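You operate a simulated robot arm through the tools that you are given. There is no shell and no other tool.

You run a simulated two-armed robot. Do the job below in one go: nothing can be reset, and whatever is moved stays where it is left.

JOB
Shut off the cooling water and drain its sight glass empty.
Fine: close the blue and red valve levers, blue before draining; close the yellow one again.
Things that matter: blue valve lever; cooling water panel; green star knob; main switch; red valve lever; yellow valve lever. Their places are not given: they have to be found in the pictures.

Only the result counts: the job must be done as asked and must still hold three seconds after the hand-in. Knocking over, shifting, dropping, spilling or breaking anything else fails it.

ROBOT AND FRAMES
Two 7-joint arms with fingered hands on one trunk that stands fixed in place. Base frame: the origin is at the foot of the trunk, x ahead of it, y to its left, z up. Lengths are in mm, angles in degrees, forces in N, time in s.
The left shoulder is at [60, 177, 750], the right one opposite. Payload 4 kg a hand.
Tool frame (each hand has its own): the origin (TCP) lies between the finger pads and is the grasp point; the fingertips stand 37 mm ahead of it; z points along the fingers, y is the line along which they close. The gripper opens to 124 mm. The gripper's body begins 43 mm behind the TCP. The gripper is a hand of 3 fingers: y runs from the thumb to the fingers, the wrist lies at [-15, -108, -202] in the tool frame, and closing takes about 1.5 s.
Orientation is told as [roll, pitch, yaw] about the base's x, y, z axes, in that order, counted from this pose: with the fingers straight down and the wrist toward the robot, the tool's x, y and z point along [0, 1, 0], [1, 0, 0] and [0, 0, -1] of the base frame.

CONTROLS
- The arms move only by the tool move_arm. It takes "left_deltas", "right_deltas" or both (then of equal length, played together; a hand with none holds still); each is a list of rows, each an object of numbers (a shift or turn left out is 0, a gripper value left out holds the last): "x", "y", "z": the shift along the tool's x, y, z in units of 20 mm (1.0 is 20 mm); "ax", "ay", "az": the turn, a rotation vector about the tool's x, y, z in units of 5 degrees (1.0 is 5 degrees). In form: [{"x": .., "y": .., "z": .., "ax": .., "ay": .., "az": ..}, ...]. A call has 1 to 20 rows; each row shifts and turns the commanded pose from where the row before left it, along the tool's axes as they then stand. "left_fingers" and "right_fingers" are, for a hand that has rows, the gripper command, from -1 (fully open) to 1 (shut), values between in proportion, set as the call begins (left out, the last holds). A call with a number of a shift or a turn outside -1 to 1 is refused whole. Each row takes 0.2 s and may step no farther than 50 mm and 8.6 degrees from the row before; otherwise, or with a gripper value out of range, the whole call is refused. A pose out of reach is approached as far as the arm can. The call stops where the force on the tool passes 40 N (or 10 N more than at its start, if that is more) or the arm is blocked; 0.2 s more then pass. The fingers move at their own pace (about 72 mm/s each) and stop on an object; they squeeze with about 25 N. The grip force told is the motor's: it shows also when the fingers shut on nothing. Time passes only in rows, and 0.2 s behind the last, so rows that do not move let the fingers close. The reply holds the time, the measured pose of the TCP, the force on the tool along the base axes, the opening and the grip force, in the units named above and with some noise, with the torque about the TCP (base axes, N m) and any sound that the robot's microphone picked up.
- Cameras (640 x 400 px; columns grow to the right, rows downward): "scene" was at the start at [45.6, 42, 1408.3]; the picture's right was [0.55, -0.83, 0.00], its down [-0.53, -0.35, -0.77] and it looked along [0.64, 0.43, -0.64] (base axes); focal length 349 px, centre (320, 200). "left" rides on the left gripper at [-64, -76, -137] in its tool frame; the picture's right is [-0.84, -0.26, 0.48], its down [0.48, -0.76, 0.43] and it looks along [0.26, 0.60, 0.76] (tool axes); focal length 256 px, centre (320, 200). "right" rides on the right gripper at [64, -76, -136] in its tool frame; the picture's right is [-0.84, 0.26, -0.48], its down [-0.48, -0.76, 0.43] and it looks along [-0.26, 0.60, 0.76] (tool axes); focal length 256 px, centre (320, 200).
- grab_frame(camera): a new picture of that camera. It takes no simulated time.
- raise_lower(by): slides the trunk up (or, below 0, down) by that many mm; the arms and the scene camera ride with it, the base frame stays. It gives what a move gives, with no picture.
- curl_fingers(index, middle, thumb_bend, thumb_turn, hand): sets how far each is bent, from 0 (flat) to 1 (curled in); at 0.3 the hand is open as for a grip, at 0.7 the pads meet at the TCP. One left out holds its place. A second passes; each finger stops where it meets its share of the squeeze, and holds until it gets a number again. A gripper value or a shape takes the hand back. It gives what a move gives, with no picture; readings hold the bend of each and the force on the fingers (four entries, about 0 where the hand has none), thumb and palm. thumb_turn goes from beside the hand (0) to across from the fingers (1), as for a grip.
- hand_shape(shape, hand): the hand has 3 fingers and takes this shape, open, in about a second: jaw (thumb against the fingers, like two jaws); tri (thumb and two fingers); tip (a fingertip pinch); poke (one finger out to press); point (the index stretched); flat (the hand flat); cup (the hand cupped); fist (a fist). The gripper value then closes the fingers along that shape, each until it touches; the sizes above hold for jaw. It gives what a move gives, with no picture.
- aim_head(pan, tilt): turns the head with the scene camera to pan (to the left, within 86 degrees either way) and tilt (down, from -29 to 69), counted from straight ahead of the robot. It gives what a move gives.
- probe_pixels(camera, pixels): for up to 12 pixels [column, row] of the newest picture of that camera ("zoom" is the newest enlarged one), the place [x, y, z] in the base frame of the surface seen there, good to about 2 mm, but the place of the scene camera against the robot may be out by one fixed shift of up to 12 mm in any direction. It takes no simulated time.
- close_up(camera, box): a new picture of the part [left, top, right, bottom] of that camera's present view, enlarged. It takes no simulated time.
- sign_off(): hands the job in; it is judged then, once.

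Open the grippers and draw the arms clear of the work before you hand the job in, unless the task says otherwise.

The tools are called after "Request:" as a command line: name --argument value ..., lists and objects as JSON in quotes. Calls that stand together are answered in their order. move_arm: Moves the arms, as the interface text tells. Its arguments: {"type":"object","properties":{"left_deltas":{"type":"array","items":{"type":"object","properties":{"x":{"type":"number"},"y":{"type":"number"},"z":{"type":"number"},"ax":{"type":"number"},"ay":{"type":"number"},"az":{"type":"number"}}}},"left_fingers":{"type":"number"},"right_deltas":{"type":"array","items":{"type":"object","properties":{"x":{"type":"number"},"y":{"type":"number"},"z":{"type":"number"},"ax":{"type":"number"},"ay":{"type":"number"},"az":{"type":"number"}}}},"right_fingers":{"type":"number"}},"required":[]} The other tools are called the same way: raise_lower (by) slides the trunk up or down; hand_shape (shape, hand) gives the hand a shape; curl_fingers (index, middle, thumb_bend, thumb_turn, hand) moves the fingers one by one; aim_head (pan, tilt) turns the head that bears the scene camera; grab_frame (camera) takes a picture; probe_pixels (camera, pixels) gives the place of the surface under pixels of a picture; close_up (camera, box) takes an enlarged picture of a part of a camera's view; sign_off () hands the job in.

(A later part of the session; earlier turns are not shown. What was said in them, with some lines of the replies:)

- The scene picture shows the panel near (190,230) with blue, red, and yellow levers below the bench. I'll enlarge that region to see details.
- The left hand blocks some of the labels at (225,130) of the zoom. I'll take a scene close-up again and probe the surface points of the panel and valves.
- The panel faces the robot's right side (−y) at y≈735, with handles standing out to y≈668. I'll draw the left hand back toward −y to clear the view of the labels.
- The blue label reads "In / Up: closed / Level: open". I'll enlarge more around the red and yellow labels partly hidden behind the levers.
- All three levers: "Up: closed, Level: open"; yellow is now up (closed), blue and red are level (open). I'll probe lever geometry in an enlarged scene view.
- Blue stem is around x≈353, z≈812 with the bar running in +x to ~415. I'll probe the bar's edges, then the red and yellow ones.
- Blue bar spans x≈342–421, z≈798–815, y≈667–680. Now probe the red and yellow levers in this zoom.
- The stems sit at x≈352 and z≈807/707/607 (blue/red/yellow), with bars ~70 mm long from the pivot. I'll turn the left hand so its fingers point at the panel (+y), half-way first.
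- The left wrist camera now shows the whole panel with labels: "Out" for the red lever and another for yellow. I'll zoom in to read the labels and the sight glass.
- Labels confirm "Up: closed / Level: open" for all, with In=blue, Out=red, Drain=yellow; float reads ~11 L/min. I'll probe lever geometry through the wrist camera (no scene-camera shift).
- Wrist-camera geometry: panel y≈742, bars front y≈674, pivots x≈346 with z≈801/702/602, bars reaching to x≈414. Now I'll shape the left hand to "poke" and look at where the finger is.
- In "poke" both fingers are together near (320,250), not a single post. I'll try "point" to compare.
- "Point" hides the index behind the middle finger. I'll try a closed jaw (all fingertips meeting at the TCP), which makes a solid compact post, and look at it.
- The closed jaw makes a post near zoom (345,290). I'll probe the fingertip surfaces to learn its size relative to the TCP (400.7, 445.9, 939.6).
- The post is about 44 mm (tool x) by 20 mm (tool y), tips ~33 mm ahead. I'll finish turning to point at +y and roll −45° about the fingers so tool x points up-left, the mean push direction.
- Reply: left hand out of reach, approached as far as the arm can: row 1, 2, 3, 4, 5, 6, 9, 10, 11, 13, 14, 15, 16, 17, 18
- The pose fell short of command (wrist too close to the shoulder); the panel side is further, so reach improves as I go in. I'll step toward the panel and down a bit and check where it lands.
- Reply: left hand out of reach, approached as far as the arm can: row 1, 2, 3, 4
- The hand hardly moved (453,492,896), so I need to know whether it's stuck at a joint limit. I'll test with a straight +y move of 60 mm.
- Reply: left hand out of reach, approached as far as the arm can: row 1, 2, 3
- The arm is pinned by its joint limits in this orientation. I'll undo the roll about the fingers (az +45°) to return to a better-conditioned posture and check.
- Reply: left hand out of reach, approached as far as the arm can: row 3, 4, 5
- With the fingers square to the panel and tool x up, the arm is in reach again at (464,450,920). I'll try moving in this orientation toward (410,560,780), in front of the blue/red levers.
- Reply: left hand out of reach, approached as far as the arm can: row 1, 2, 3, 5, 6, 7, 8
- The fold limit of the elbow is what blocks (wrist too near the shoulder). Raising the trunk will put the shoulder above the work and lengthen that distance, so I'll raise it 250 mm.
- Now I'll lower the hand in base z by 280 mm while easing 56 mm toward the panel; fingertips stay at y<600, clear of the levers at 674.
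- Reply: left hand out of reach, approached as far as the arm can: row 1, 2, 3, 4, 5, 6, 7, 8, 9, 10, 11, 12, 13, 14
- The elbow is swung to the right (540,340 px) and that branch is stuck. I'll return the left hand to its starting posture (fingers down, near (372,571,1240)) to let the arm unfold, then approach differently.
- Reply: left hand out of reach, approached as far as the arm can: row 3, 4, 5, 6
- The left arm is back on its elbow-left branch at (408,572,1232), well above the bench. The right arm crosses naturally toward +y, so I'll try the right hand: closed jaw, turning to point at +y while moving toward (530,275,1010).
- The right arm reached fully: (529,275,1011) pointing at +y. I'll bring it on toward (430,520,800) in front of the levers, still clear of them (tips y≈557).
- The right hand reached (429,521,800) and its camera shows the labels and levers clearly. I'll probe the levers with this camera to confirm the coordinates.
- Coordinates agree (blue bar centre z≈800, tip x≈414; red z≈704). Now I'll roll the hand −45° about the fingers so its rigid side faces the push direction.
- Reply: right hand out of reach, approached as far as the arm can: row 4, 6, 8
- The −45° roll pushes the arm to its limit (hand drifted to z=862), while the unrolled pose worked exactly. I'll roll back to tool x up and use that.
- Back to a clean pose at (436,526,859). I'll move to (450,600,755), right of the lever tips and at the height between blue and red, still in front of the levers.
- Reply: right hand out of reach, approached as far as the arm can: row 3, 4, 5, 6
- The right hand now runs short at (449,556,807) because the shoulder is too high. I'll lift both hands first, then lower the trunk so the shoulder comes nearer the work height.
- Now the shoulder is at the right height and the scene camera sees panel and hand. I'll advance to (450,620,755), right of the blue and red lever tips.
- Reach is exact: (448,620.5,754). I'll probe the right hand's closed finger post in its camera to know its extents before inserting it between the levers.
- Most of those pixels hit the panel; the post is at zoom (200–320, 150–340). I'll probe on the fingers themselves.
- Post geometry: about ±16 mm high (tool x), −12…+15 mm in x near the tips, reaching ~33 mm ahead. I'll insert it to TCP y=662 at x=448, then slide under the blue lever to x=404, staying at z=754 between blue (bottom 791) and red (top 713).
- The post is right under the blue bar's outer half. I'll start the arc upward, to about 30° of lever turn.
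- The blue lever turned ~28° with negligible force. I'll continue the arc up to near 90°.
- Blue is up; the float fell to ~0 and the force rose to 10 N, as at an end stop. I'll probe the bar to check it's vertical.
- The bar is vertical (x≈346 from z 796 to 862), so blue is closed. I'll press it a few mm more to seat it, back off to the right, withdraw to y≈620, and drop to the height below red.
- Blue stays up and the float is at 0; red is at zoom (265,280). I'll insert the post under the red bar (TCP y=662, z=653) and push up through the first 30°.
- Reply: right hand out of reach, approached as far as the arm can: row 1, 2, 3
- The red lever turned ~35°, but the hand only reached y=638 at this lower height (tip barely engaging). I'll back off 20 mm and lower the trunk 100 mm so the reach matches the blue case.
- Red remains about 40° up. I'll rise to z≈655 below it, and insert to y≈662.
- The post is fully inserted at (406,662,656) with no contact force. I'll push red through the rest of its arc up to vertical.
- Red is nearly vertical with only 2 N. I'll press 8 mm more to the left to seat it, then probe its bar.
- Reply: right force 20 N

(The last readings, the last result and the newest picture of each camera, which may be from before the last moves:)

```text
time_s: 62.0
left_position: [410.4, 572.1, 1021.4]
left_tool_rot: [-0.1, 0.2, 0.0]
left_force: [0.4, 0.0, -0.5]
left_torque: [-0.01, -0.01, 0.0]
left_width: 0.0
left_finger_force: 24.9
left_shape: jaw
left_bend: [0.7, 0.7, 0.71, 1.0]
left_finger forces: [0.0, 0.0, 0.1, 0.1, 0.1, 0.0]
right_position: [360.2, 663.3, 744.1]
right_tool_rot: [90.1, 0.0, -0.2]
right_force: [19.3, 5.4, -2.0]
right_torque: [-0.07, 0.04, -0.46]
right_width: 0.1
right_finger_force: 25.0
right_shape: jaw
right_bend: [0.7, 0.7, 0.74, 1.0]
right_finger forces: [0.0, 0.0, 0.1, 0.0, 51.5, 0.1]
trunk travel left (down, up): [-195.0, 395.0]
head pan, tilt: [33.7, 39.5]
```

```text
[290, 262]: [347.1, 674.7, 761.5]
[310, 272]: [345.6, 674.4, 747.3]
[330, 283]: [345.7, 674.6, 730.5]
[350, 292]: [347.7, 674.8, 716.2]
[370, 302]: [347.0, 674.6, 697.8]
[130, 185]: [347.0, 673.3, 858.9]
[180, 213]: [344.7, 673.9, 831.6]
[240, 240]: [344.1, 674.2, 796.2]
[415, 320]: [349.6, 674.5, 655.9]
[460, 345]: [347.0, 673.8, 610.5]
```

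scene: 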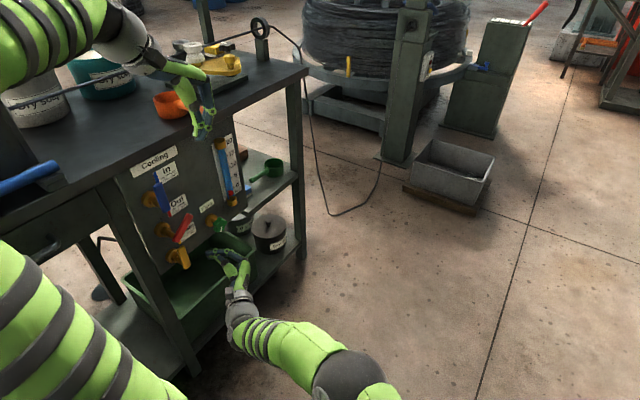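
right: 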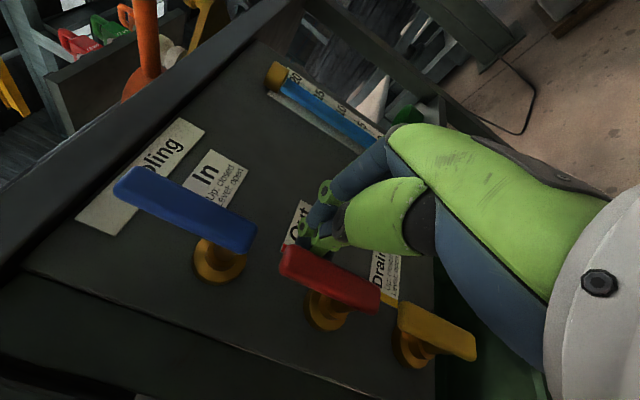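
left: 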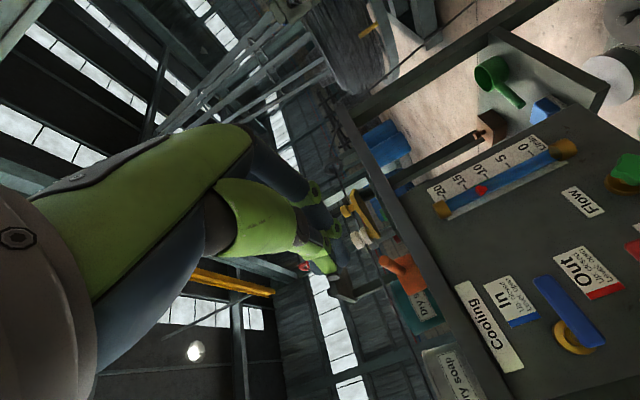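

Red is seated vertical (19 N against the stop), blue still vertical, yellow up. Next is yellow: I need the space to its left, so I'll probe the panel's left edge and the leg beyond it.

Request:
probe_pixels --camera "right" --pixels '[[100, 300], [200, 330], [250, 350], [300, 370], [100, 330], [150, 350], [200, 380], [280, 390], [330, 380], [50, 320], [50, 380], [410, 385]]'

Request:
close_up --camera "right" --box '[200, 230, 500, 400]'

```text
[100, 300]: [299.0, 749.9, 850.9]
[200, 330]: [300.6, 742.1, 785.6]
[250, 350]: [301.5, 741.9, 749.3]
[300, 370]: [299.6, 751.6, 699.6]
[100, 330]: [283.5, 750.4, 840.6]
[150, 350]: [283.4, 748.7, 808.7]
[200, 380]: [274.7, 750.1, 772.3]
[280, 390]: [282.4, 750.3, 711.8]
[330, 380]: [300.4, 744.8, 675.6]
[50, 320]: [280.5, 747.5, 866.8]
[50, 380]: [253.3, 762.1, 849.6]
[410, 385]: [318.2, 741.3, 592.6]
```

```text
2.13 times, centred on (350, 315) of right
```

zoom: 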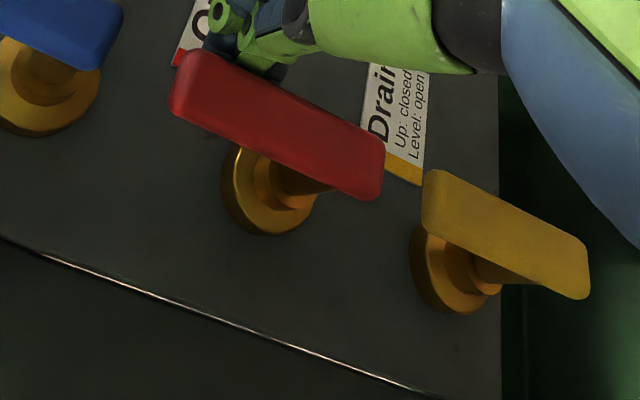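

The leg lies behind the panel plane (y≈750), so the space left of yellow is free. I'll back away from red, withdraw to y≈620, and go to (306,620,650), left of the yellow bar.

Request:
move_arm --right_deltas '[{"y": 0.6}, {"y": 0.6}, {"z": -0.72}, {"z": -0.72}, {"z": -0.72}, {"x": -0.783, "y": -0.65}, {"x": -0.783, "y": -0.65}, {"x": -0.783, "y": -0.65}, {"x": -0.783, "y": -0.65}, {"x": -0.783, "y": -0.65}, {"x": -0.783, "y": -0.65}]'

Request:
grab_frame --camera "right"

Request:
close_up --camera "scene" --box '[120, 140, 320, 300]'

```text
time_s: 64.4
left_position: [407.7, 573.0, 1021.5]
left_tool_rot: [0.0, 0.0, 0.0]
left_force: [0.2, 0.4, 0.6]
left_torque: [0.02, 0.03, 0.0]
left_width: 0.0
left_finger_force: 25.3
left_shape: jaw
left_bend: [0.7, 0.7, 0.71, 1.0]
left_finger forces: [0.0, 0.0, 0.0, 0.0, 0.1, 0.0]
right_position: [303.0, 619.7, 649.8]
right_tool_rot: [90.0, 0.0, 0.0]
right_force: [-0.4, 0.3, 0.9]
right_torque: [0.0, -0.03, -0.05]
right_width: 0.0
right_finger_force: 25.1
right_shape: jaw
right_bend: [0.7, 0.7, 0.73, 1.0]
right_finger forces: [0.1, 0.0, 0.1, 0.1, 0.0, 0.0]
trunk travel left (down, up): [-195.0, 395.0]
head pan, tilt: [33.7, 39.5]
```

```text
taken
```

right: 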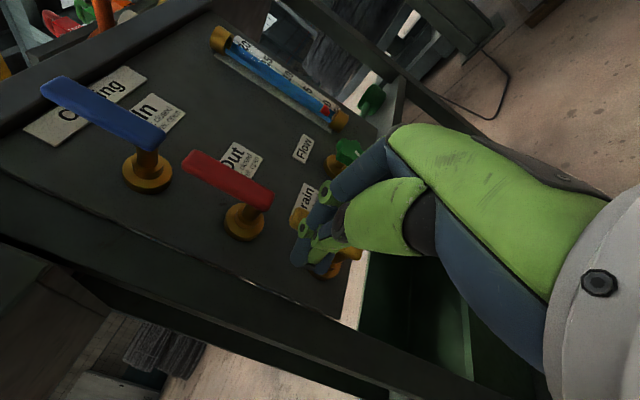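

```text
2.50 times, centred on (220, 220) of scene
```

zoom: 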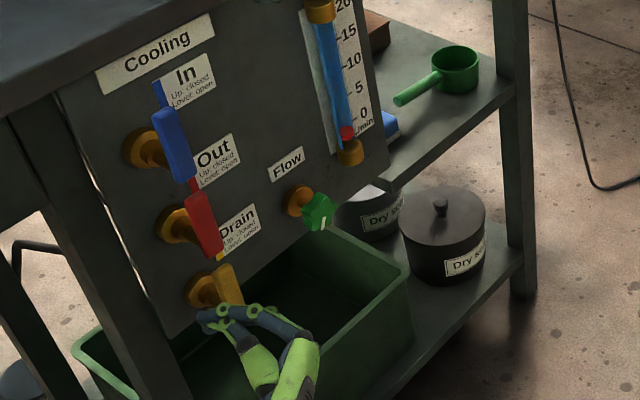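

The hand is just left of the yellow lever. I'll insert straight in to y≈662.

Request:
move_arm --right_deltas '[{"z": 0.7}, {"z": 0.7}, {"z": 0.7}]'

Request:
grab_frame --camera "right"

Request:
close_up --camera "scene" --box '[150, 200, 270, 290]'

```text
time_s: 65.2
left_position: [407.5, 572.3, 1022.8]
left_tool_rot: [0.0, 0.1, 0.0]
left_force: [-0.3, -0.1, 0.2]
left_torque: [0.02, -0.02, 0.01]
left_width: 0.5
left_finger_force: 24.7
left_shape: jaw
left_bend: [0.7, 0.7, 0.71, 1.0]
left_finger forces: [0.1, 0.0, 0.0, 0.1, 0.1, 0.0]
right_position: [302.6, 662.4, 649.9]
right_tool_rot: [90.0, -0.1, 0.0]
right_force: [-1.2, -1.3, -0.3]
right_torque: [-0.05, 0.04, -0.07]
right_width: 0.0
right_finger_force: 25.1
right_shape: jaw
right_bend: [0.7, 0.7, 0.73, 1.0]
right_finger forces: [0.0, 2.9, 0.0, 0.0, 0.1, 0.0]
trunk travel left (down, up): [-195.0, 395.0]
head pan, tilt: [33.7, 39.5]
```

```text
taken
```

right: 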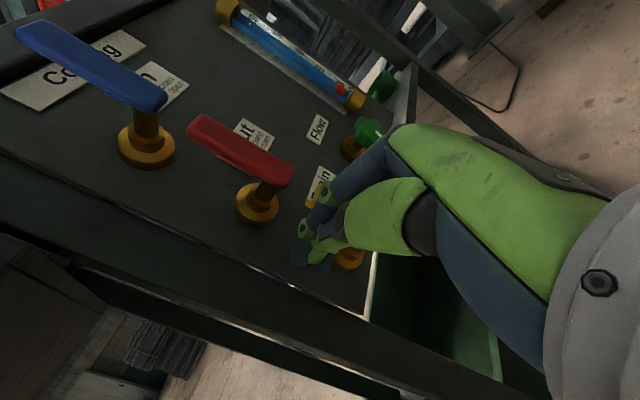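

```text
4.44 times, centred on (210, 245) of scene
```

zoom: 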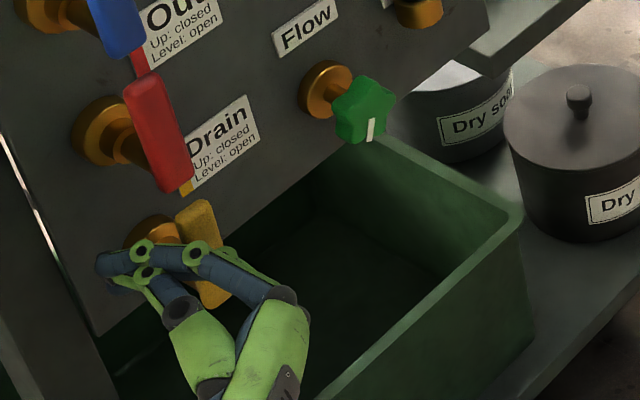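

A light 3 N finger contact shows the finger just brushing the yellow bar's front corner. I'll ease back 5 mm and push right along the first half of the arc (toward ~45°).

Request:
move_arm --right_deltas '[{"z": -0.25}, {"y": 0.5}, {"y": 0.5}, {"x": 0.2, "y": 0.575}, {"x": 0.2, "y": 0.575}, {"y": 0.36}, {"y": 0.36}]'

Request:
grab_frame --camera "right"

Request:
close_up --camera "scene" --box '[130, 160, 290, 290]'

```text
time_s: 66.8
left_position: [408.1, 572.1, 1022.0]
left_tool_rot: [0.0, 0.0, 0.1]
left_force: [-0.1, 0.4, -0.5]
left_torque: [0.0, 0.03, 0.03]
left_width: 0.0
left_finger_force: 24.7
left_shape: jaw
left_bend: [0.7, 0.7, 0.71, 1.0]
left_finger forces: [0.0, 0.0, 0.0, 0.0, 0.1, 0.0]
right_position: [360.8, 656.3, 658.2]
right_tool_rot: [90.0, 0.0, 0.1]
right_force: [-0.5, -0.4, 0.4]
right_torque: [0.0, -0.01, 0.01]
right_width: 0.1
right_finger_force: 24.9
right_shape: jaw
right_bend: [0.7, 0.7, 0.73, 1.0]
right_finger forces: [0.0, 1.0, 0.1, 0.0, 0.1, 0.0]
trunk travel left (down, up): [-195.0, 395.0]
head pan, tilt: [33.7, 39.5]
```

```text
taken
```

right: 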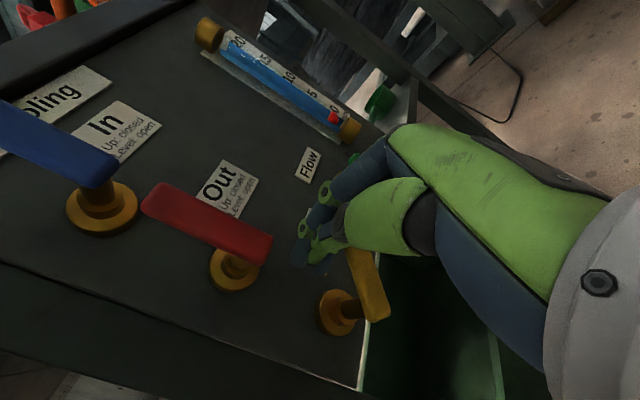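

```text
3.08 times, centred on (210, 225) of scene
```

zoom: 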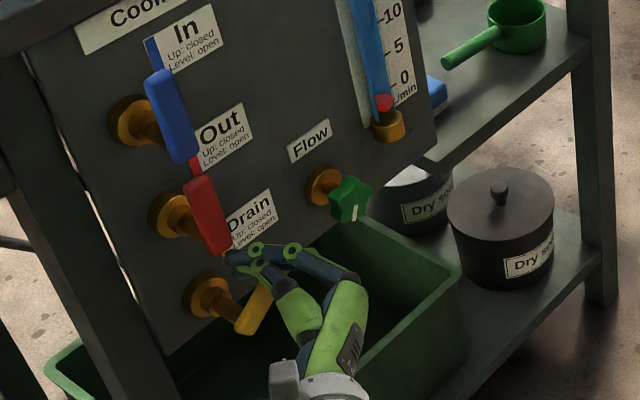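

Yellow is turned ~45° and the levers above are undisturbed. I'll continue right and down to bring it level.

Request:
move_arm --right_deltas '[{"x": -0.17, "y": 0.32}, {"x": -0.17, "y": 0.3}, {"x": -0.275, "y": 0.265}, {"x": -0.275, "y": 0.265}, {"x": -0.35, "y": 0.2}, {"x": -0.35, "y": 0.2}, {"x": -0.2}]'

Request:
grab_frame --camera "right"

Request:
close_up --camera "scene" --box '[130, 150, 310, 300]'

```text
time_s: 68.4
left_position: [406.1, 571.2, 1023.8]
left_tool_rot: [0.0, 0.0, 0.0]
left_force: [0.3, -0.9, -0.4]
left_torque: [-0.01, 0.01, -0.01]
left_width: 0.0
left_finger_force: 25.3
left_shape: jaw
left_bend: [0.7, 0.7, 0.71, 1.0]
left_finger forces: [0.0, 0.0, 0.0, 0.0, 0.0, 0.1]
right_position: [391.8, 657.1, 625.1]
right_tool_rot: [90.2, 0.0, -0.1]
right_force: [-3.2, -0.8, 10.5]
right_torque: [0.26, -0.11, 0.05]
right_width: 0.0
right_finger_force: 25.0
right_shape: jaw
right_bend: [0.7, 0.7, 0.73, 1.0]
right_finger forces: [0.0, 6.4, 0.1, 0.0, 0.0, 0.0]
trunk travel left (down, up): [-195.0, 395.0]
head pan, tilt: [33.7, 39.5]
```

```text
taken
```

right: 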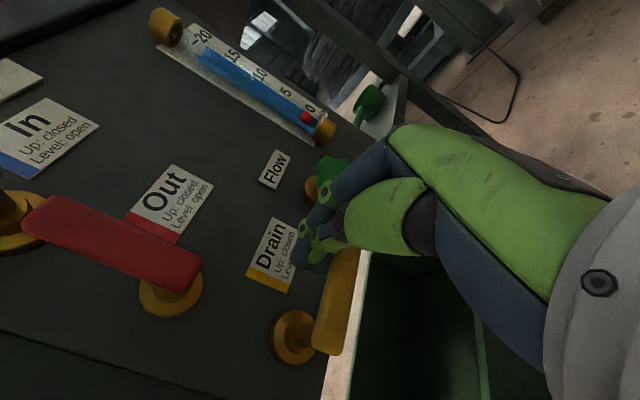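

```text
2.67 times, centred on (220, 225) of scene
```

zoom: 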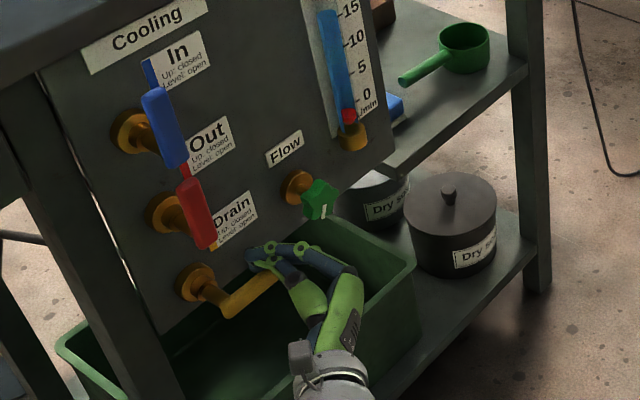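

Yellow is level and the water column is already dropping (top now ~18). While it drains, I'll lift off the lever and withdraw to y≈617, then check the tray rim for the approach from below.

Request:
move_arm --right_deltas '[{"x": 0.5}, {"x": 0.4}, {"z": -1}, {"z": -1}]'

Request:
grab_frame --camera "scene"

Request:
close_up --camera "scene" --box '[130, 150, 310, 320]'

Request:
probe_pixels --camera "scene" --pixels '[[250, 237], [252, 250], [120, 275], [200, 330], [235, 225], [250, 262], [180, 290], [140, 300], [160, 315], [215, 300]]'

```text
time_s: 69.4
left_position: [408.6, 572.2, 1021.6]
left_tool_rot: [0.0, 0.1, 0.1]
left_force: [0.1, -0.4, -0.3]
left_torque: [-0.02, 0.0, 0.0]
left_width: 0.0
left_finger_force: 25.4
left_shape: jaw
left_bend: [0.7, 0.7, 0.71, 1.0]
left_finger forces: [0.0, 0.0, 0.0, 0.1, 0.0, 0.1]
right_position: [392.1, 616.3, 639.9]
right_tool_rot: [89.9, 0.0, 0.0]
right_force: [0.3, -0.4, -0.5]
right_torque: [0.0, 0.02, 0.0]
right_width: 0.0
right_finger_force: 25.2
right_shape: jaw
right_bend: [0.7, 0.7, 0.73, 1.0]
right_finger forces: [0.0, 0.0, 0.0, 0.1, 0.1, 0.0]
trunk travel left (down, up): [-195.0, 395.0]
head pan, tilt: [33.7, 39.5]
```

```text
taken
```

scene: 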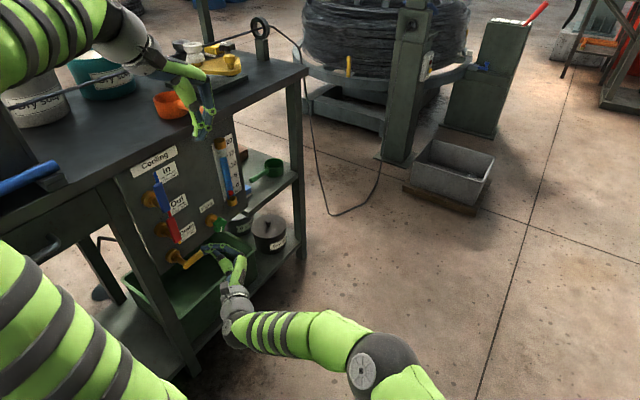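

```text
2.35 times, centred on (220, 235) of scene
```

zoom: 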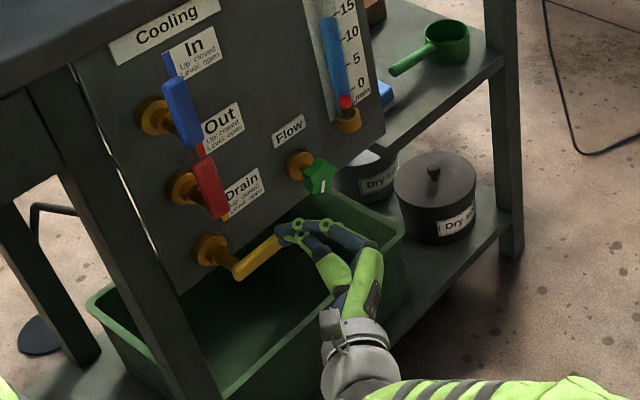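

```text
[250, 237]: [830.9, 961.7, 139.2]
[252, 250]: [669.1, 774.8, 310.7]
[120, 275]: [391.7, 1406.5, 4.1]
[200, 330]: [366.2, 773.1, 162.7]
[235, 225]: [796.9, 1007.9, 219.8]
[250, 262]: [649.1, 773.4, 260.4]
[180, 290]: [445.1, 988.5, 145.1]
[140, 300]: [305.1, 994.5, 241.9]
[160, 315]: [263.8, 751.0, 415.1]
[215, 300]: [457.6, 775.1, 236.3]
```

The tray is well behind (y≥773) and low, and the column has dropped to ~12. Before lowering the trunk again I'll check the left elbow's clearance to the bench by panning the head left.

Request:
aim_head --pan 75 --tilt 35

Request:
grab_frame --camera "scene"

```text
time_s: 70.5
left_position: [407.5, 572.2, 1022.8]
left_tool_rot: [0.1, 0.0, 0.0]
left_force: [0.1, -0.1, 0.9]
left_torque: [-0.01, 0.01, -0.03]
left_width: 0.0
left_finger_force: 25.4
left_shape: jaw
left_bend: [0.7, 0.7, 0.71, 1.0]
left_finger forces: [0.0, 0.1, 0.0, 0.0, 0.0, 0.0]
right_position: [390.8, 617.9, 639.6]
right_tool_rot: [90.1, 0.0, 0.0]
right_force: [0.3, -0.2, -0.2]
right_torque: [0.01, 0.01, 0.0]
right_width: 0.0
right_finger_force: 24.8
right_shape: jaw
right_bend: [0.7, 0.7, 0.73, 1.0]
right_finger forces: [0.0, 0.0, 0.1, 0.1, 0.0, 0.1]
trunk travel left (down, up): [-195.0, 395.0]
head pan, tilt: [75.0, 35.0]
```

```text
taken
```

scene: 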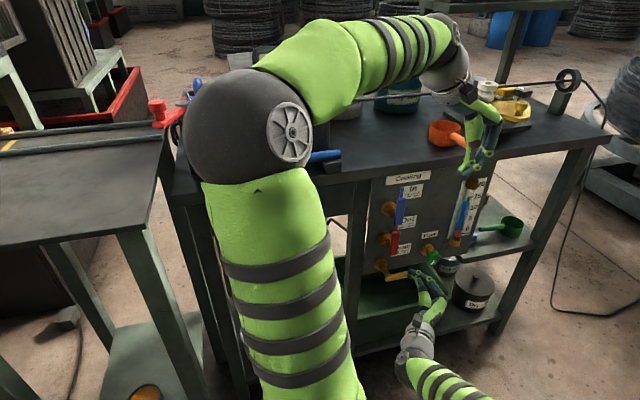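

This view shows the left elbow at (250,130) and the panel at (430,230) unobstructed. I'll probe the elbow, the bench edge and the water column.

Request:
probe_pixels --camera "scene" --pixels '[[230, 110], [290, 130], [250, 170], [330, 50], [340, 180], [190, 190], [170, 120], [440, 130], [160, 200], [320, 155]]'

Request:
close_up --camera "scene" --box '[360, 160, 540, 320]'

```text
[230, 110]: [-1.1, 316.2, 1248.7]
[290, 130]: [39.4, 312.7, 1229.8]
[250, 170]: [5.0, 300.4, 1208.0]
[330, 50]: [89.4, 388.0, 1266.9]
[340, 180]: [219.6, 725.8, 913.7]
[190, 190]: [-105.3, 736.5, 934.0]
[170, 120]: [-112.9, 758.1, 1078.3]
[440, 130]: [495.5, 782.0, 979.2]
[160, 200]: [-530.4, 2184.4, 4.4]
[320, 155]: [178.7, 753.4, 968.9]
```

```text
2.50 times, centred on (450, 240) of scene
```

zoom: 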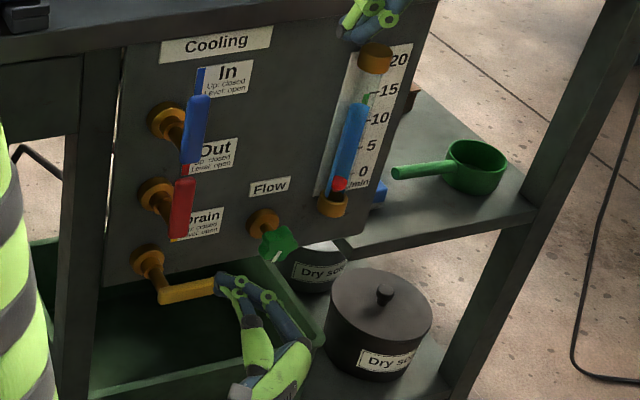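

The left elbow is far from the bench (y≈310, z≈1240), so lowering is safe. I'll lower the trunk 100 mm, bringing the right hand to z≈540 in front of and below the yellow bar.

Request:
raise_lower --by -100

Request:
close_up --camera "scene" --box '[360, 120, 560, 300]'

Request:
grab_frame --camera "right"

```text
time_s: 71.8
left_position: [409.1, 572.9, 922.4]
left_tool_rot: [0.0, 0.1, 0.1]
left_force: [-0.2, -0.1, -0.1]
left_torque: [0.0, 0.04, 0.03]
left_width: 0.0
left_finger_force: 24.6
left_shape: jaw
left_bend: [0.7, 0.7, 0.71, 1.0]
left_finger forces: [0.1, 0.0, 0.1, 0.0, 0.0, 0.0]
right_position: [391.2, 616.3, 540.1]
right_tool_rot: [89.9, 0.0, 0.0]
right_force: [1.0, 0.2, -0.4]
right_torque: [0.0, 0.03, -0.01]
right_width: 0.2
right_finger_force: 24.4
right_shape: jaw
right_bend: [0.7, 0.7, 0.73, 1.0]
right_finger forces: [0.1, 0.0, 0.0, 0.1, 0.0, 0.1]
trunk travel left (down, up): [-95.0, 495.0]
head pan, tilt: [75.0, 35.0]
```

```text
2.22 times, centred on (460, 210) of scene
```

zoom: 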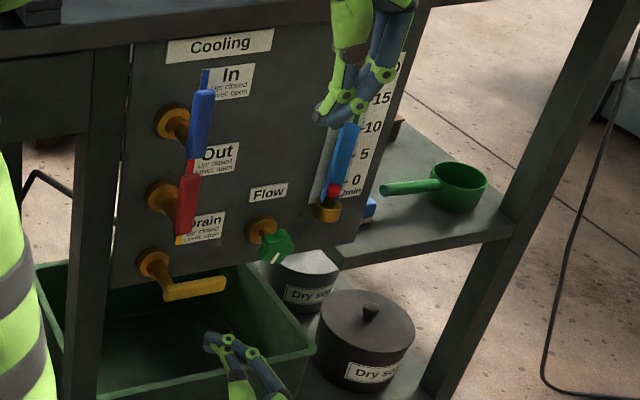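

```text
taken
```

right: 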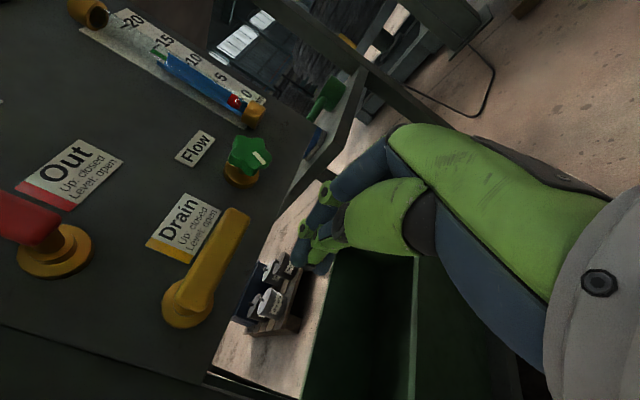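

The left hand now hides the top of the glass in the scene view. I'll raise it 100 mm, which also lets the drain run, and zoom on the glass.

Request:
move_arm --left_deltas '[{"z": -1}, {"z": -1}, {"z": -1}, {"z": -1}, {"z": -1}]'

Request:
close_up --camera "right" --box '[60, 0, 300, 160]'

Request:
close_up --camera "scene" --box '[420, 120, 540, 240]'

```text
time_s: 73.0
left_position: [407.6, 571.2, 1023.9]
left_tool_rot: [-0.1, 0.2, 0.0]
left_force: [-0.4, 0.4, -0.2]
left_torque: [0.01, -0.05, 0.02]
left_width: 0.0
left_finger_force: 25.2
left_shape: jaw
left_bend: [0.7, 0.7, 0.71, 1.0]
left_finger forces: [0.0, 0.1, 0.1, 0.0, 0.1, 0.1]
right_position: [391.5, 616.2, 540.5]
right_tool_rot: [90.0, 0.1, 0.0]
right_force: [0.8, -0.2, 0.0]
right_torque: [0.03, -0.01, 0.02]
right_width: 0.2
right_finger_force: 24.9
right_shape: jaw
right_bend: [0.7, 0.7, 0.73, 1.0]
right_finger forces: [0.0, 0.1, 0.0, 0.1, 0.0, 0.0]
trunk travel left (down, up): [-95.0, 495.0]
head pan, tilt: [75.0, 35.0]
```

```text
2.50 times, centred on (180, 80) of right
```

zoom: 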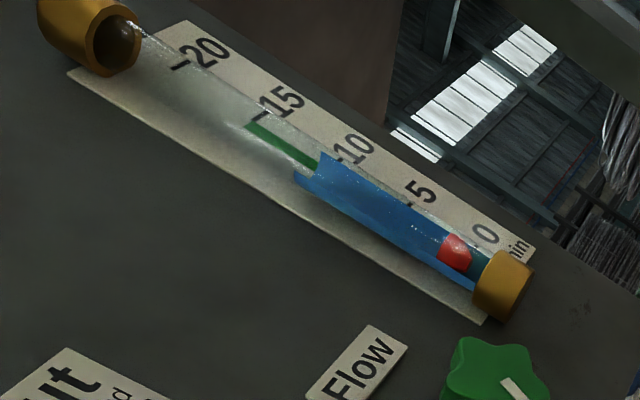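

```text
3.33 times, centred on (480, 180) of scene
```

zoom: 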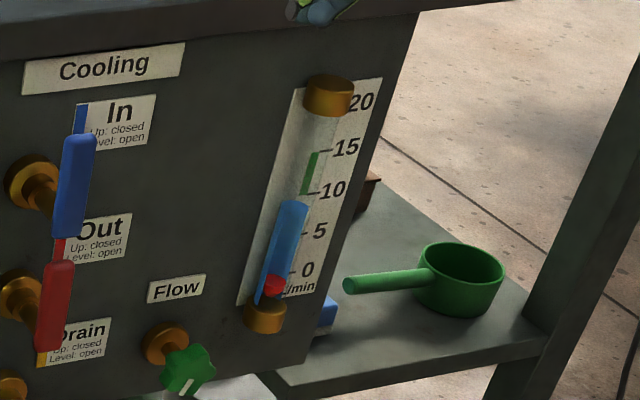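

The water top is now at ~9.5 and falling steadily. I'll wait about 4 s with still rows.

Request:
move_arm --right_deltas '[{"x": 0}, {"x": 0}, {"x": 0}, {"x": 0}, {"x": 0}, {"x": 0}, {"x": 0}, {"x": 0}, {"x": 0}, {"x": 0}, {"x": 0}, {"x": 0}, {"x": 0}, {"x": 0}, {"x": 0}, {"x": 0}, {"x": 0}, {"x": 0}, {"x": 0}, {"x": 0}]'

Request:
close_up --camera "right" --box '[60, 0, 300, 160]'

Request:
close_up --camera "scene" --box '[360, 120, 560, 300]'

```text
time_s: 77.2
left_position: [406.9, 572.1, 1022.7]
left_tool_rot: [0.0, -0.1, 0.1]
left_force: [-0.5, 0.4, -0.6]
left_torque: [0.03, 0.03, -0.02]
left_width: 0.0
left_finger_force: 24.9
left_shape: jaw
left_bend: [0.7, 0.7, 0.71, 1.0]
left_finger forces: [0.0, 0.0, 0.0, 0.0, 0.0, 0.0]
right_position: [391.2, 615.7, 541.6]
right_tool_rot: [90.0, 0.0, 0.0]
right_force: [0.0, -0.1, -0.3]
right_torque: [-0.02, -0.01, 0.0]
right_width: 0.0
right_finger_force: 25.2
right_shape: jaw
right_bend: [0.7, 0.7, 0.73, 1.0]
right_finger forces: [0.1, 0.0, 0.0, 0.0, 0.1, 0.1]
trunk travel left (down, up): [-95.0, 495.0]
head pan, tilt: [75.0, 35.0]
```

```text
2.50 times, centred on (180, 80) of right
```

zoom: 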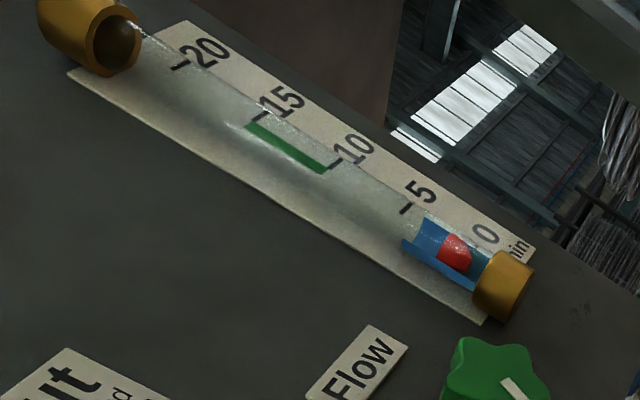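

```text
2.22 times, centred on (460, 210) of scene
```

zoom: 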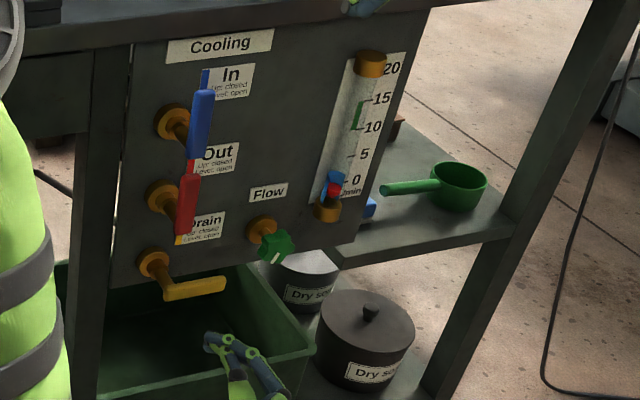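

The column is down to ~2–3. I'll wait another 4 s until it is fully empty.

Request:
move_arm --right_deltas '[{"x": 0}, {"x": 0}, {"x": 0}, {"x": 0}, {"x": 0}, {"x": 0}, {"x": 0}, {"x": 0}, {"x": 0}, {"x": 0}, {"x": 0}, {"x": 0}, {"x": 0}, {"x": 0}, {"x": 0}, {"x": 0}, {"x": 0}, {"x": 0}, {"x": 0}, {"x": 0}]'

Request:
close_up --camera "right" --box '[180, 60, 300, 140]'

Request:
close_up --camera "scene" --box '[360, 120, 560, 300]'

```text
time_s: 81.4
left_position: [407.9, 571.6, 1023.6]
left_tool_rot: [0.1, 0.0, 0.1]
left_force: [1.0, 1.1, -0.6]
left_torque: [0.03, 0.0, -0.03]
left_width: 0.3
left_finger_force: 25.2
left_shape: jaw
left_bend: [0.7, 0.7, 0.71, 1.0]
left_finger forces: [0.0, 0.0, 0.0, 0.0, 0.1, 0.0]
right_position: [390.5, 616.7, 540.1]
right_tool_rot: [90.0, 0.0, -0.1]
right_force: [-0.1, 1.1, -0.2]
right_torque: [0.01, -0.01, -0.01]
right_width: 0.2
right_finger_force: 25.3
right_shape: jaw
right_bend: [0.7, 0.7, 0.73, 1.0]
right_finger forces: [0.0, 0.0, 0.0, 0.0, 0.1, 0.0]
trunk travel left (down, up): [-95.0, 495.0]
head pan, tilt: [75.0, 35.0]
```

```text
5.00 times, centred on (240, 100) of right
```

zoom: 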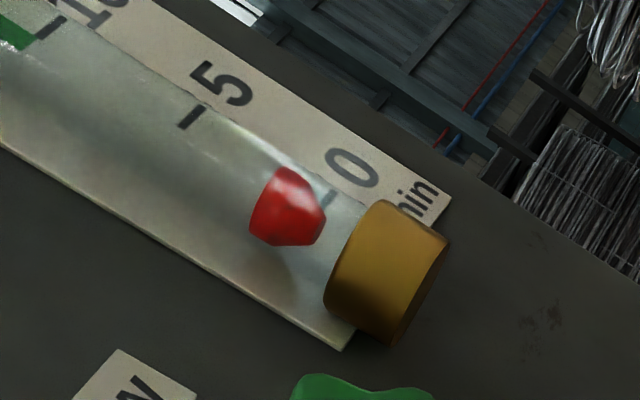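

```text
2.22 times, centred on (460, 210) of scene
```

zoom: 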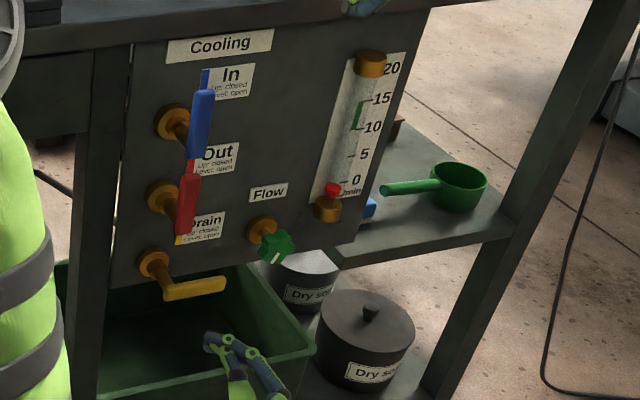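

The glass is empty, with no blue left. Now I'll go under the yellow bar: to (404,617,553), then insert to y≈662.

Request:
move_arm --right_deltas '[{"x": 0.65, "y": 0.68}, {"z": 0.75}, {"z": 0.75}, {"z": 0.75}]'

Request:
grab_frame --camera "right"

Request:
close_up --camera "scene" --box '[360, 140, 520, 300]'

```text
time_s: 82.4
left_position: [408.2, 571.7, 1024.3]
left_tool_rot: [0.0, 0.0, 0.1]
left_force: [0.2, 1.5, -0.2]
left_torque: [0.0, -0.01, 0.03]
left_width: 0.1
left_finger_force: 24.7
left_shape: jaw
left_bend: [0.7, 0.7, 0.71, 1.0]
left_finger forces: [0.1, 0.1, 0.0, 0.1, 0.1, 0.0]
right_position: [405.4, 662.2, 554.4]
right_tool_rot: [90.0, -0.2, 0.0]
right_force: [0.3, -0.2, 0.1]
right_torque: [-0.02, 0.01, -0.02]
right_width: 0.1
right_finger_force: 24.9
right_shape: jaw
right_bend: [0.7, 0.7, 0.73, 1.0]
right_finger forces: [0.0, 0.0, 0.0, 0.0, 0.1, 0.0]
trunk travel left (down, up): [-95.0, 495.0]
head pan, tilt: [75.0, 35.0]
```

```text
taken
```

right: 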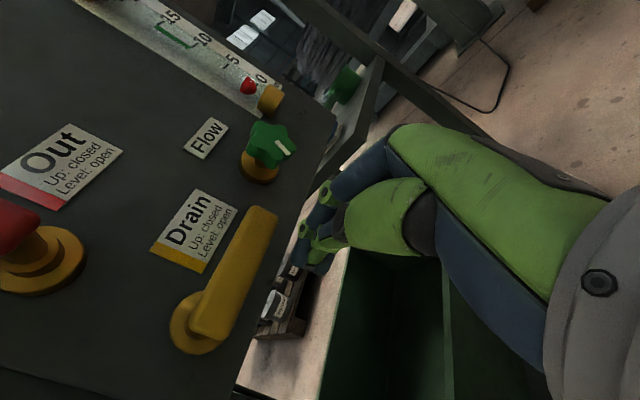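

```text
2.50 times, centred on (440, 220) of scene
```

zoom: 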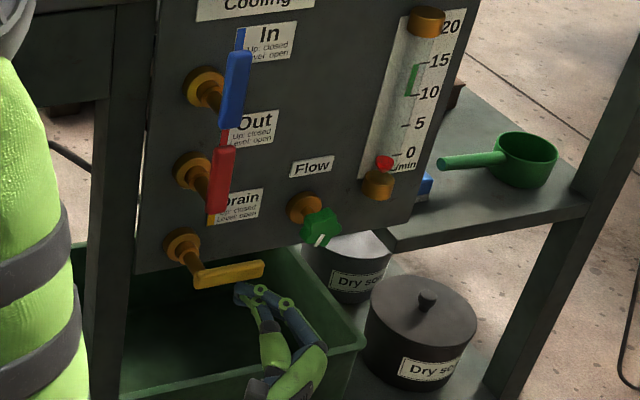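

The glass shows empty and the post sits just under the yellow bar's tip. I'll push yellow up through its whole arc to vertical, as done with red.

Request:
move_arm --right_deltas '[{"x": 0.54, "y": -0.03}, {"x": 0.54}, {"x": 0.35, "y": 0.12}, {"x": 0.35, "y": 0.12}, {"x": 0.38}, {"x": 0.37}, {"x": 0.32, "y": -0.18}, {"x": 0.32, "y": -0.18}, {"x": 0.26, "y": -0.25}, {"x": 0.26, "y": -0.25}, {"x": 0.24, "y": -0.3}, {"x": 0.24, "y": -0.3}, {"x": 0.19, "y": -0.36}, {"x": 0.18, "y": -0.36}]'

Request:
grab_frame --camera "right"

Request:
close_up --camera "scene" --box '[360, 140, 520, 300]'

```text
time_s: 85.4
left_position: [407.9, 572.1, 1023.6]
left_tool_rot: [-0.1, 0.0, 0.1]
left_force: [0.3, 0.7, -0.8]
left_torque: [0.02, 0.01, -0.01]
left_width: 0.0
left_finger_force: 24.8
left_shape: jaw
left_bend: [0.7, 0.7, 0.71, 1.0]
left_finger forces: [0.0, 0.0, 0.0, 0.0, 0.0, 0.1]
right_position: [365.1, 662.2, 642.4]
right_tool_rot: [89.9, 0.0, 0.0]
right_force: [1.2, 0.8, 0.6]
right_torque: [-0.02, 0.02, -0.04]
right_width: 0.1
right_finger_force: 25.1
right_shape: jaw
right_bend: [0.7, 0.7, 0.73, 1.0]
right_finger forces: [0.1, 0.0, 0.0, 0.0, 0.0, 0.1]
trunk travel left (down, up): [-95.0, 495.0]
head pan, tilt: [75.0, 35.0]
```

```text
taken
```

right: 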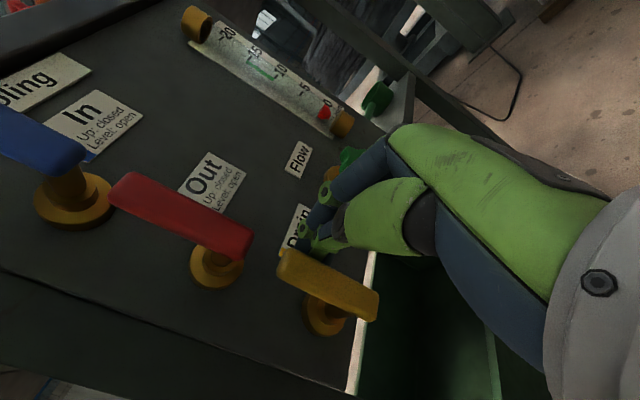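

```text
2.50 times, centred on (440, 220) of scene
```

zoom: 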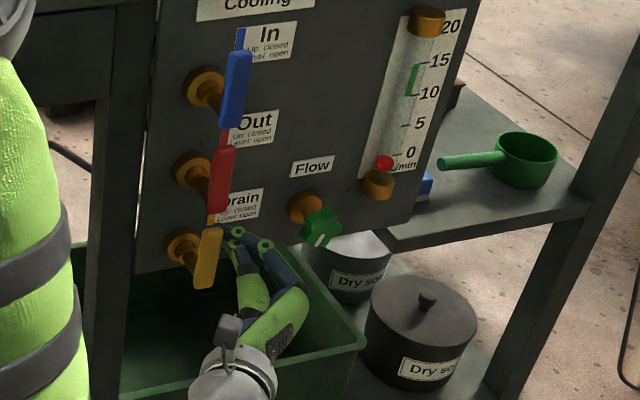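

Yellow is nearly vertical. I'll press 7–8 mm more to seat it against its stop, then probe its bar.

Request:
move_arm --right_deltas '[{"y": -0.2}, {"y": -0.18}, {"y": 0}]'

Request:
grab_frame --camera "right"

Request:
probe_pixels --camera "right" --pixels '[[290, 262], [310, 273], [330, 283], [350, 292], [370, 302], [125, 185], [180, 215], [235, 243], [20, 120], [70, 155]]'

```text
time_s: 86.2
left_position: [410.1, 572.0, 1022.7]
left_tool_rot: [0.0, 0.1, -0.1]
left_force: [0.7, -0.2, -0.8]
left_torque: [-0.01, -0.03, 0.0]
left_width: 0.0
left_finger_force: 24.9
left_shape: jaw
left_bend: [0.7, 0.7, 0.71, 1.0]
left_finger forces: [0.0, 0.0, 0.0, 0.1, 0.0, 0.0]
right_position: [361.0, 661.2, 644.4]
right_tool_rot: [90.0, 0.0, -0.2]
right_force: [16.1, 5.4, -1.8]
right_torque: [-0.06, 0.03, -0.41]
right_width: 0.0
right_finger_force: 25.3
right_shape: jaw
right_bend: [0.7, 0.7, 0.74, 1.0]
right_finger forces: [0.0, 0.1, 0.0, 0.0, 47.1, 0.0]
trunk travel left (down, up): [-95.0, 495.0]
head pan, tilt: [75.0, 35.0]
```

```text
taken
```

right: 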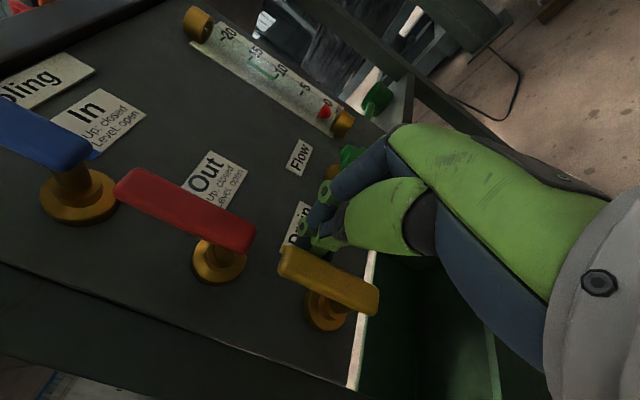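

```text
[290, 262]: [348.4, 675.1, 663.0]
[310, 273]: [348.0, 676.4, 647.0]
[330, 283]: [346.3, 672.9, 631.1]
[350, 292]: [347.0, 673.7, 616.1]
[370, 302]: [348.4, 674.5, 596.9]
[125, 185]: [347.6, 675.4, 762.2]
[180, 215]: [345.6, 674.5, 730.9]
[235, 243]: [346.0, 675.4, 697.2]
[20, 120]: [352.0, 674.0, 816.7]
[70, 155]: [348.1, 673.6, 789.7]
```

All three bars are now vertical (x≈346–348 along their length) and the float sits in an empty tube. I'll back off to the right 24 mm and withdraw the right hand straight out to y≈460.

Request:
move_arm --right_deltas '[{"y": 0.6}, {"y": 0.6}, {"z": -1}, {"z": -1}, {"z": -1}, {"z": -1}, {"z": -1}, {"z": -1}, {"z": -1}, {"z": -1}, {"z": -1}, {"z": -1}]'

Request:
grab_frame --camera "right"

Request:
grab_frame --camera "scene"

Request:
close_up --camera "scene" --box '[360, 130, 520, 290]'

```text
time_s: 88.8
left_position: [408.4, 571.9, 1022.7]
left_tool_rot: [0.0, 0.0, 0.1]
left_force: [0.1, -0.2, -0.5]
left_torque: [0.02, 0.0, 0.02]
left_width: 0.2
left_finger_force: 25.1
left_shape: jaw
left_bend: [0.7, 0.7, 0.71, 1.0]
left_finger forces: [0.0, 0.0, 0.0, 0.1, 0.1, 0.1]
right_position: [381.2, 461.6, 643.2]
right_tool_rot: [90.0, 0.0, 0.0]
right_force: [0.4, -0.9, -0.7]
right_torque: [-0.01, 0.01, 0.01]
right_width: 0.1
right_finger_force: 24.9
right_shape: jaw
right_bend: [0.7, 0.7, 0.74, 1.0]
right_finger forces: [0.0, 0.0, 0.1, 0.1, 0.0, 0.1]
trunk travel left (down, up): [-95.0, 495.0]
head pan, tilt: [75.0, 35.0]
```

```text
taken
```

right: 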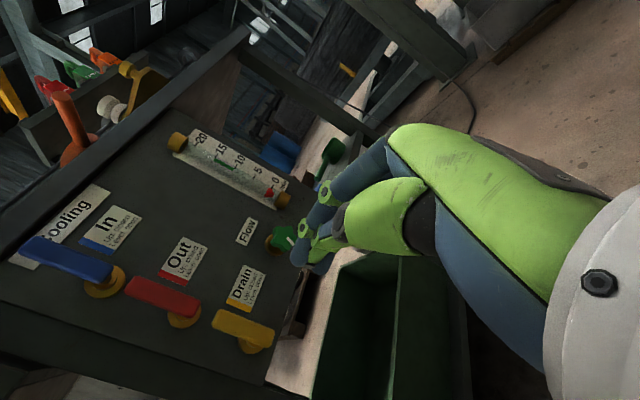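

```text
taken
```

scene: 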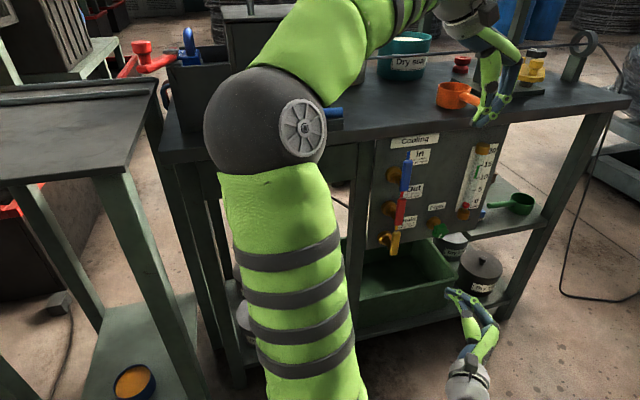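

```text
2.50 times, centred on (440, 210) of scene
```

zoom: 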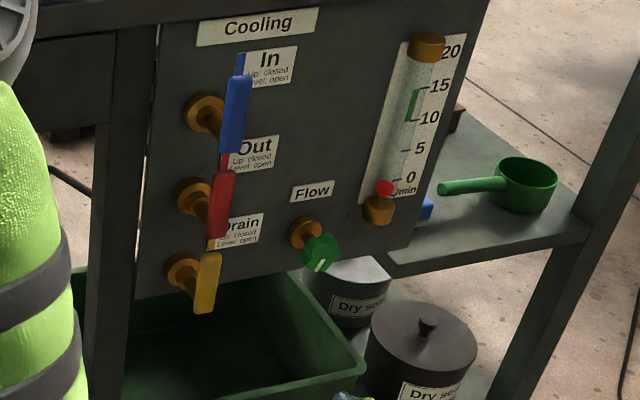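

All three levers are up and the glass is empty. I'll probe the bars' centre lines once more in the right camera to verify angles after release.

Request:
probe_pixels --camera "right" --pixels '[[32, 250], [50, 256], [70, 263], [90, 270], [105, 275], [135, 286], [160, 295], [190, 307], [220, 318], [245, 329], [265, 338]]'

Request:
close_up --camera "right" --box '[0, 120, 320, 360]'

```text
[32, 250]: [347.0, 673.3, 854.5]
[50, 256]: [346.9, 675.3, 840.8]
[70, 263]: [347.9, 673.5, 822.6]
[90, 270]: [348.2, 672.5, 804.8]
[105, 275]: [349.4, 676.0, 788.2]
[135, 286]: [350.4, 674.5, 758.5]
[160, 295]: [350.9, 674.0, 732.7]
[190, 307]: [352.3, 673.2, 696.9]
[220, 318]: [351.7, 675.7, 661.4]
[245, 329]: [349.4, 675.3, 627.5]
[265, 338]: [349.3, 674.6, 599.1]
```

```text
1.67 times, centred on (160, 240) of right
```

zoom: 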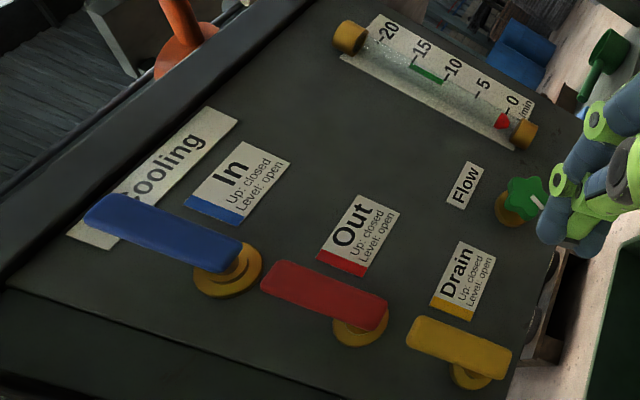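

Levers check out vertical and stayed put after release. I'll now open both grippers while drawing both hands further from the bench.

Request:
move_arm --left_deltas '[{"x": -0.8}, {"x": -0.8}, {"x": -0.8}, {"x": -0.8}, {"x": -0.8}, {"x": 0}, {"x": 0}, {"x": 0}]' --right_deltas '[{"z": -0.9, "y": 0.5}, {"z": -0.9, "y": 0.5}, {"z": -0.9, "y": 0.5}, {"z": -0.9, "y": 0.5}, {"z": -0.9, "y": 0.5}, {"z": 0}, {"z": 0}, {"z": 0}]' --left_fingers -1 --right_fingers -1

Request:
grab_frame --camera "scene"

Request:
close_up --camera "scene" --box '[340, 80, 560, 300]'

```text
time_s: 90.6
left_position: [408.3, 491.5, 1022.9]
left_tool_rot: [-0.1, 0.0, 0.1]
left_force: [0.2, 0.7, 0.0]
left_torque: [0.0, -0.02, -0.01]
left_width: 123.6
left_finger_force: 0.2
left_shape: jaw
left_bend: [0.3, 0.3, 0.3, 0.98]
left_finger forces: [0.1, 0.1, 0.0, 0.0, 0.1, 0.1]
right_position: [431.0, 371.4, 644.8]
right_tool_rot: [90.0, -0.1, 0.0]
right_force: [-0.7, 0.1, 0.2]
right_torque: [0.01, -0.02, 0.05]
right_width: 123.9
right_finger_force: 0.1
right_shape: jaw
right_bend: [0.3, 0.3, 0.3, 0.98]
right_finger forces: [0.0, 0.0, 0.1, 0.1, 0.0, 0.0]
trunk travel left (down, up): [-95.0, 495.0]
head pan, tilt: [75.0, 35.0]
```

```text
taken
```

scene: 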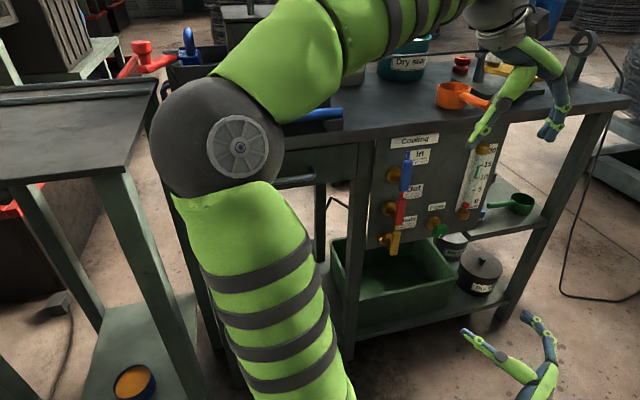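

```text
1.82 times, centred on (450, 190) of scene
```

zoom: 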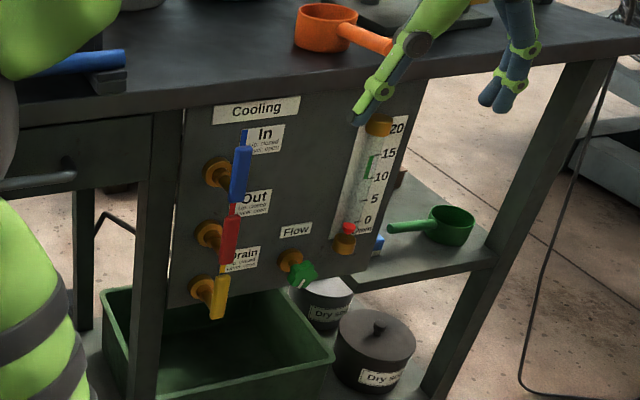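

Blue, red and yellow levers are all up, the sight glass is empty with the float at rest, and both open hands are clear of the bench. I'm handing the job in.

Request:
sign_off

```text
The job is handed in.
```

The cooling water is shut off and its sight glass is drained empty, and the job is handed in. The hand-in reply gave no verdict.

- **Order:** I closed blue first, then red, then opened yellow to drain. Once no water showed in the glass, I closed yellow again.
- **Levers:** all three are up, which their labels mark as closed. They measured upright after I let go of them.
- **Everything else:** I did not touch the green star knob or the main switch. I saw nothing shifted, dropped or spilled.
- **Arms:** both grippers are open and both hands are drawn back from the bench.

I did the work with the right hand, because the left arm could not reach the panel squarely.
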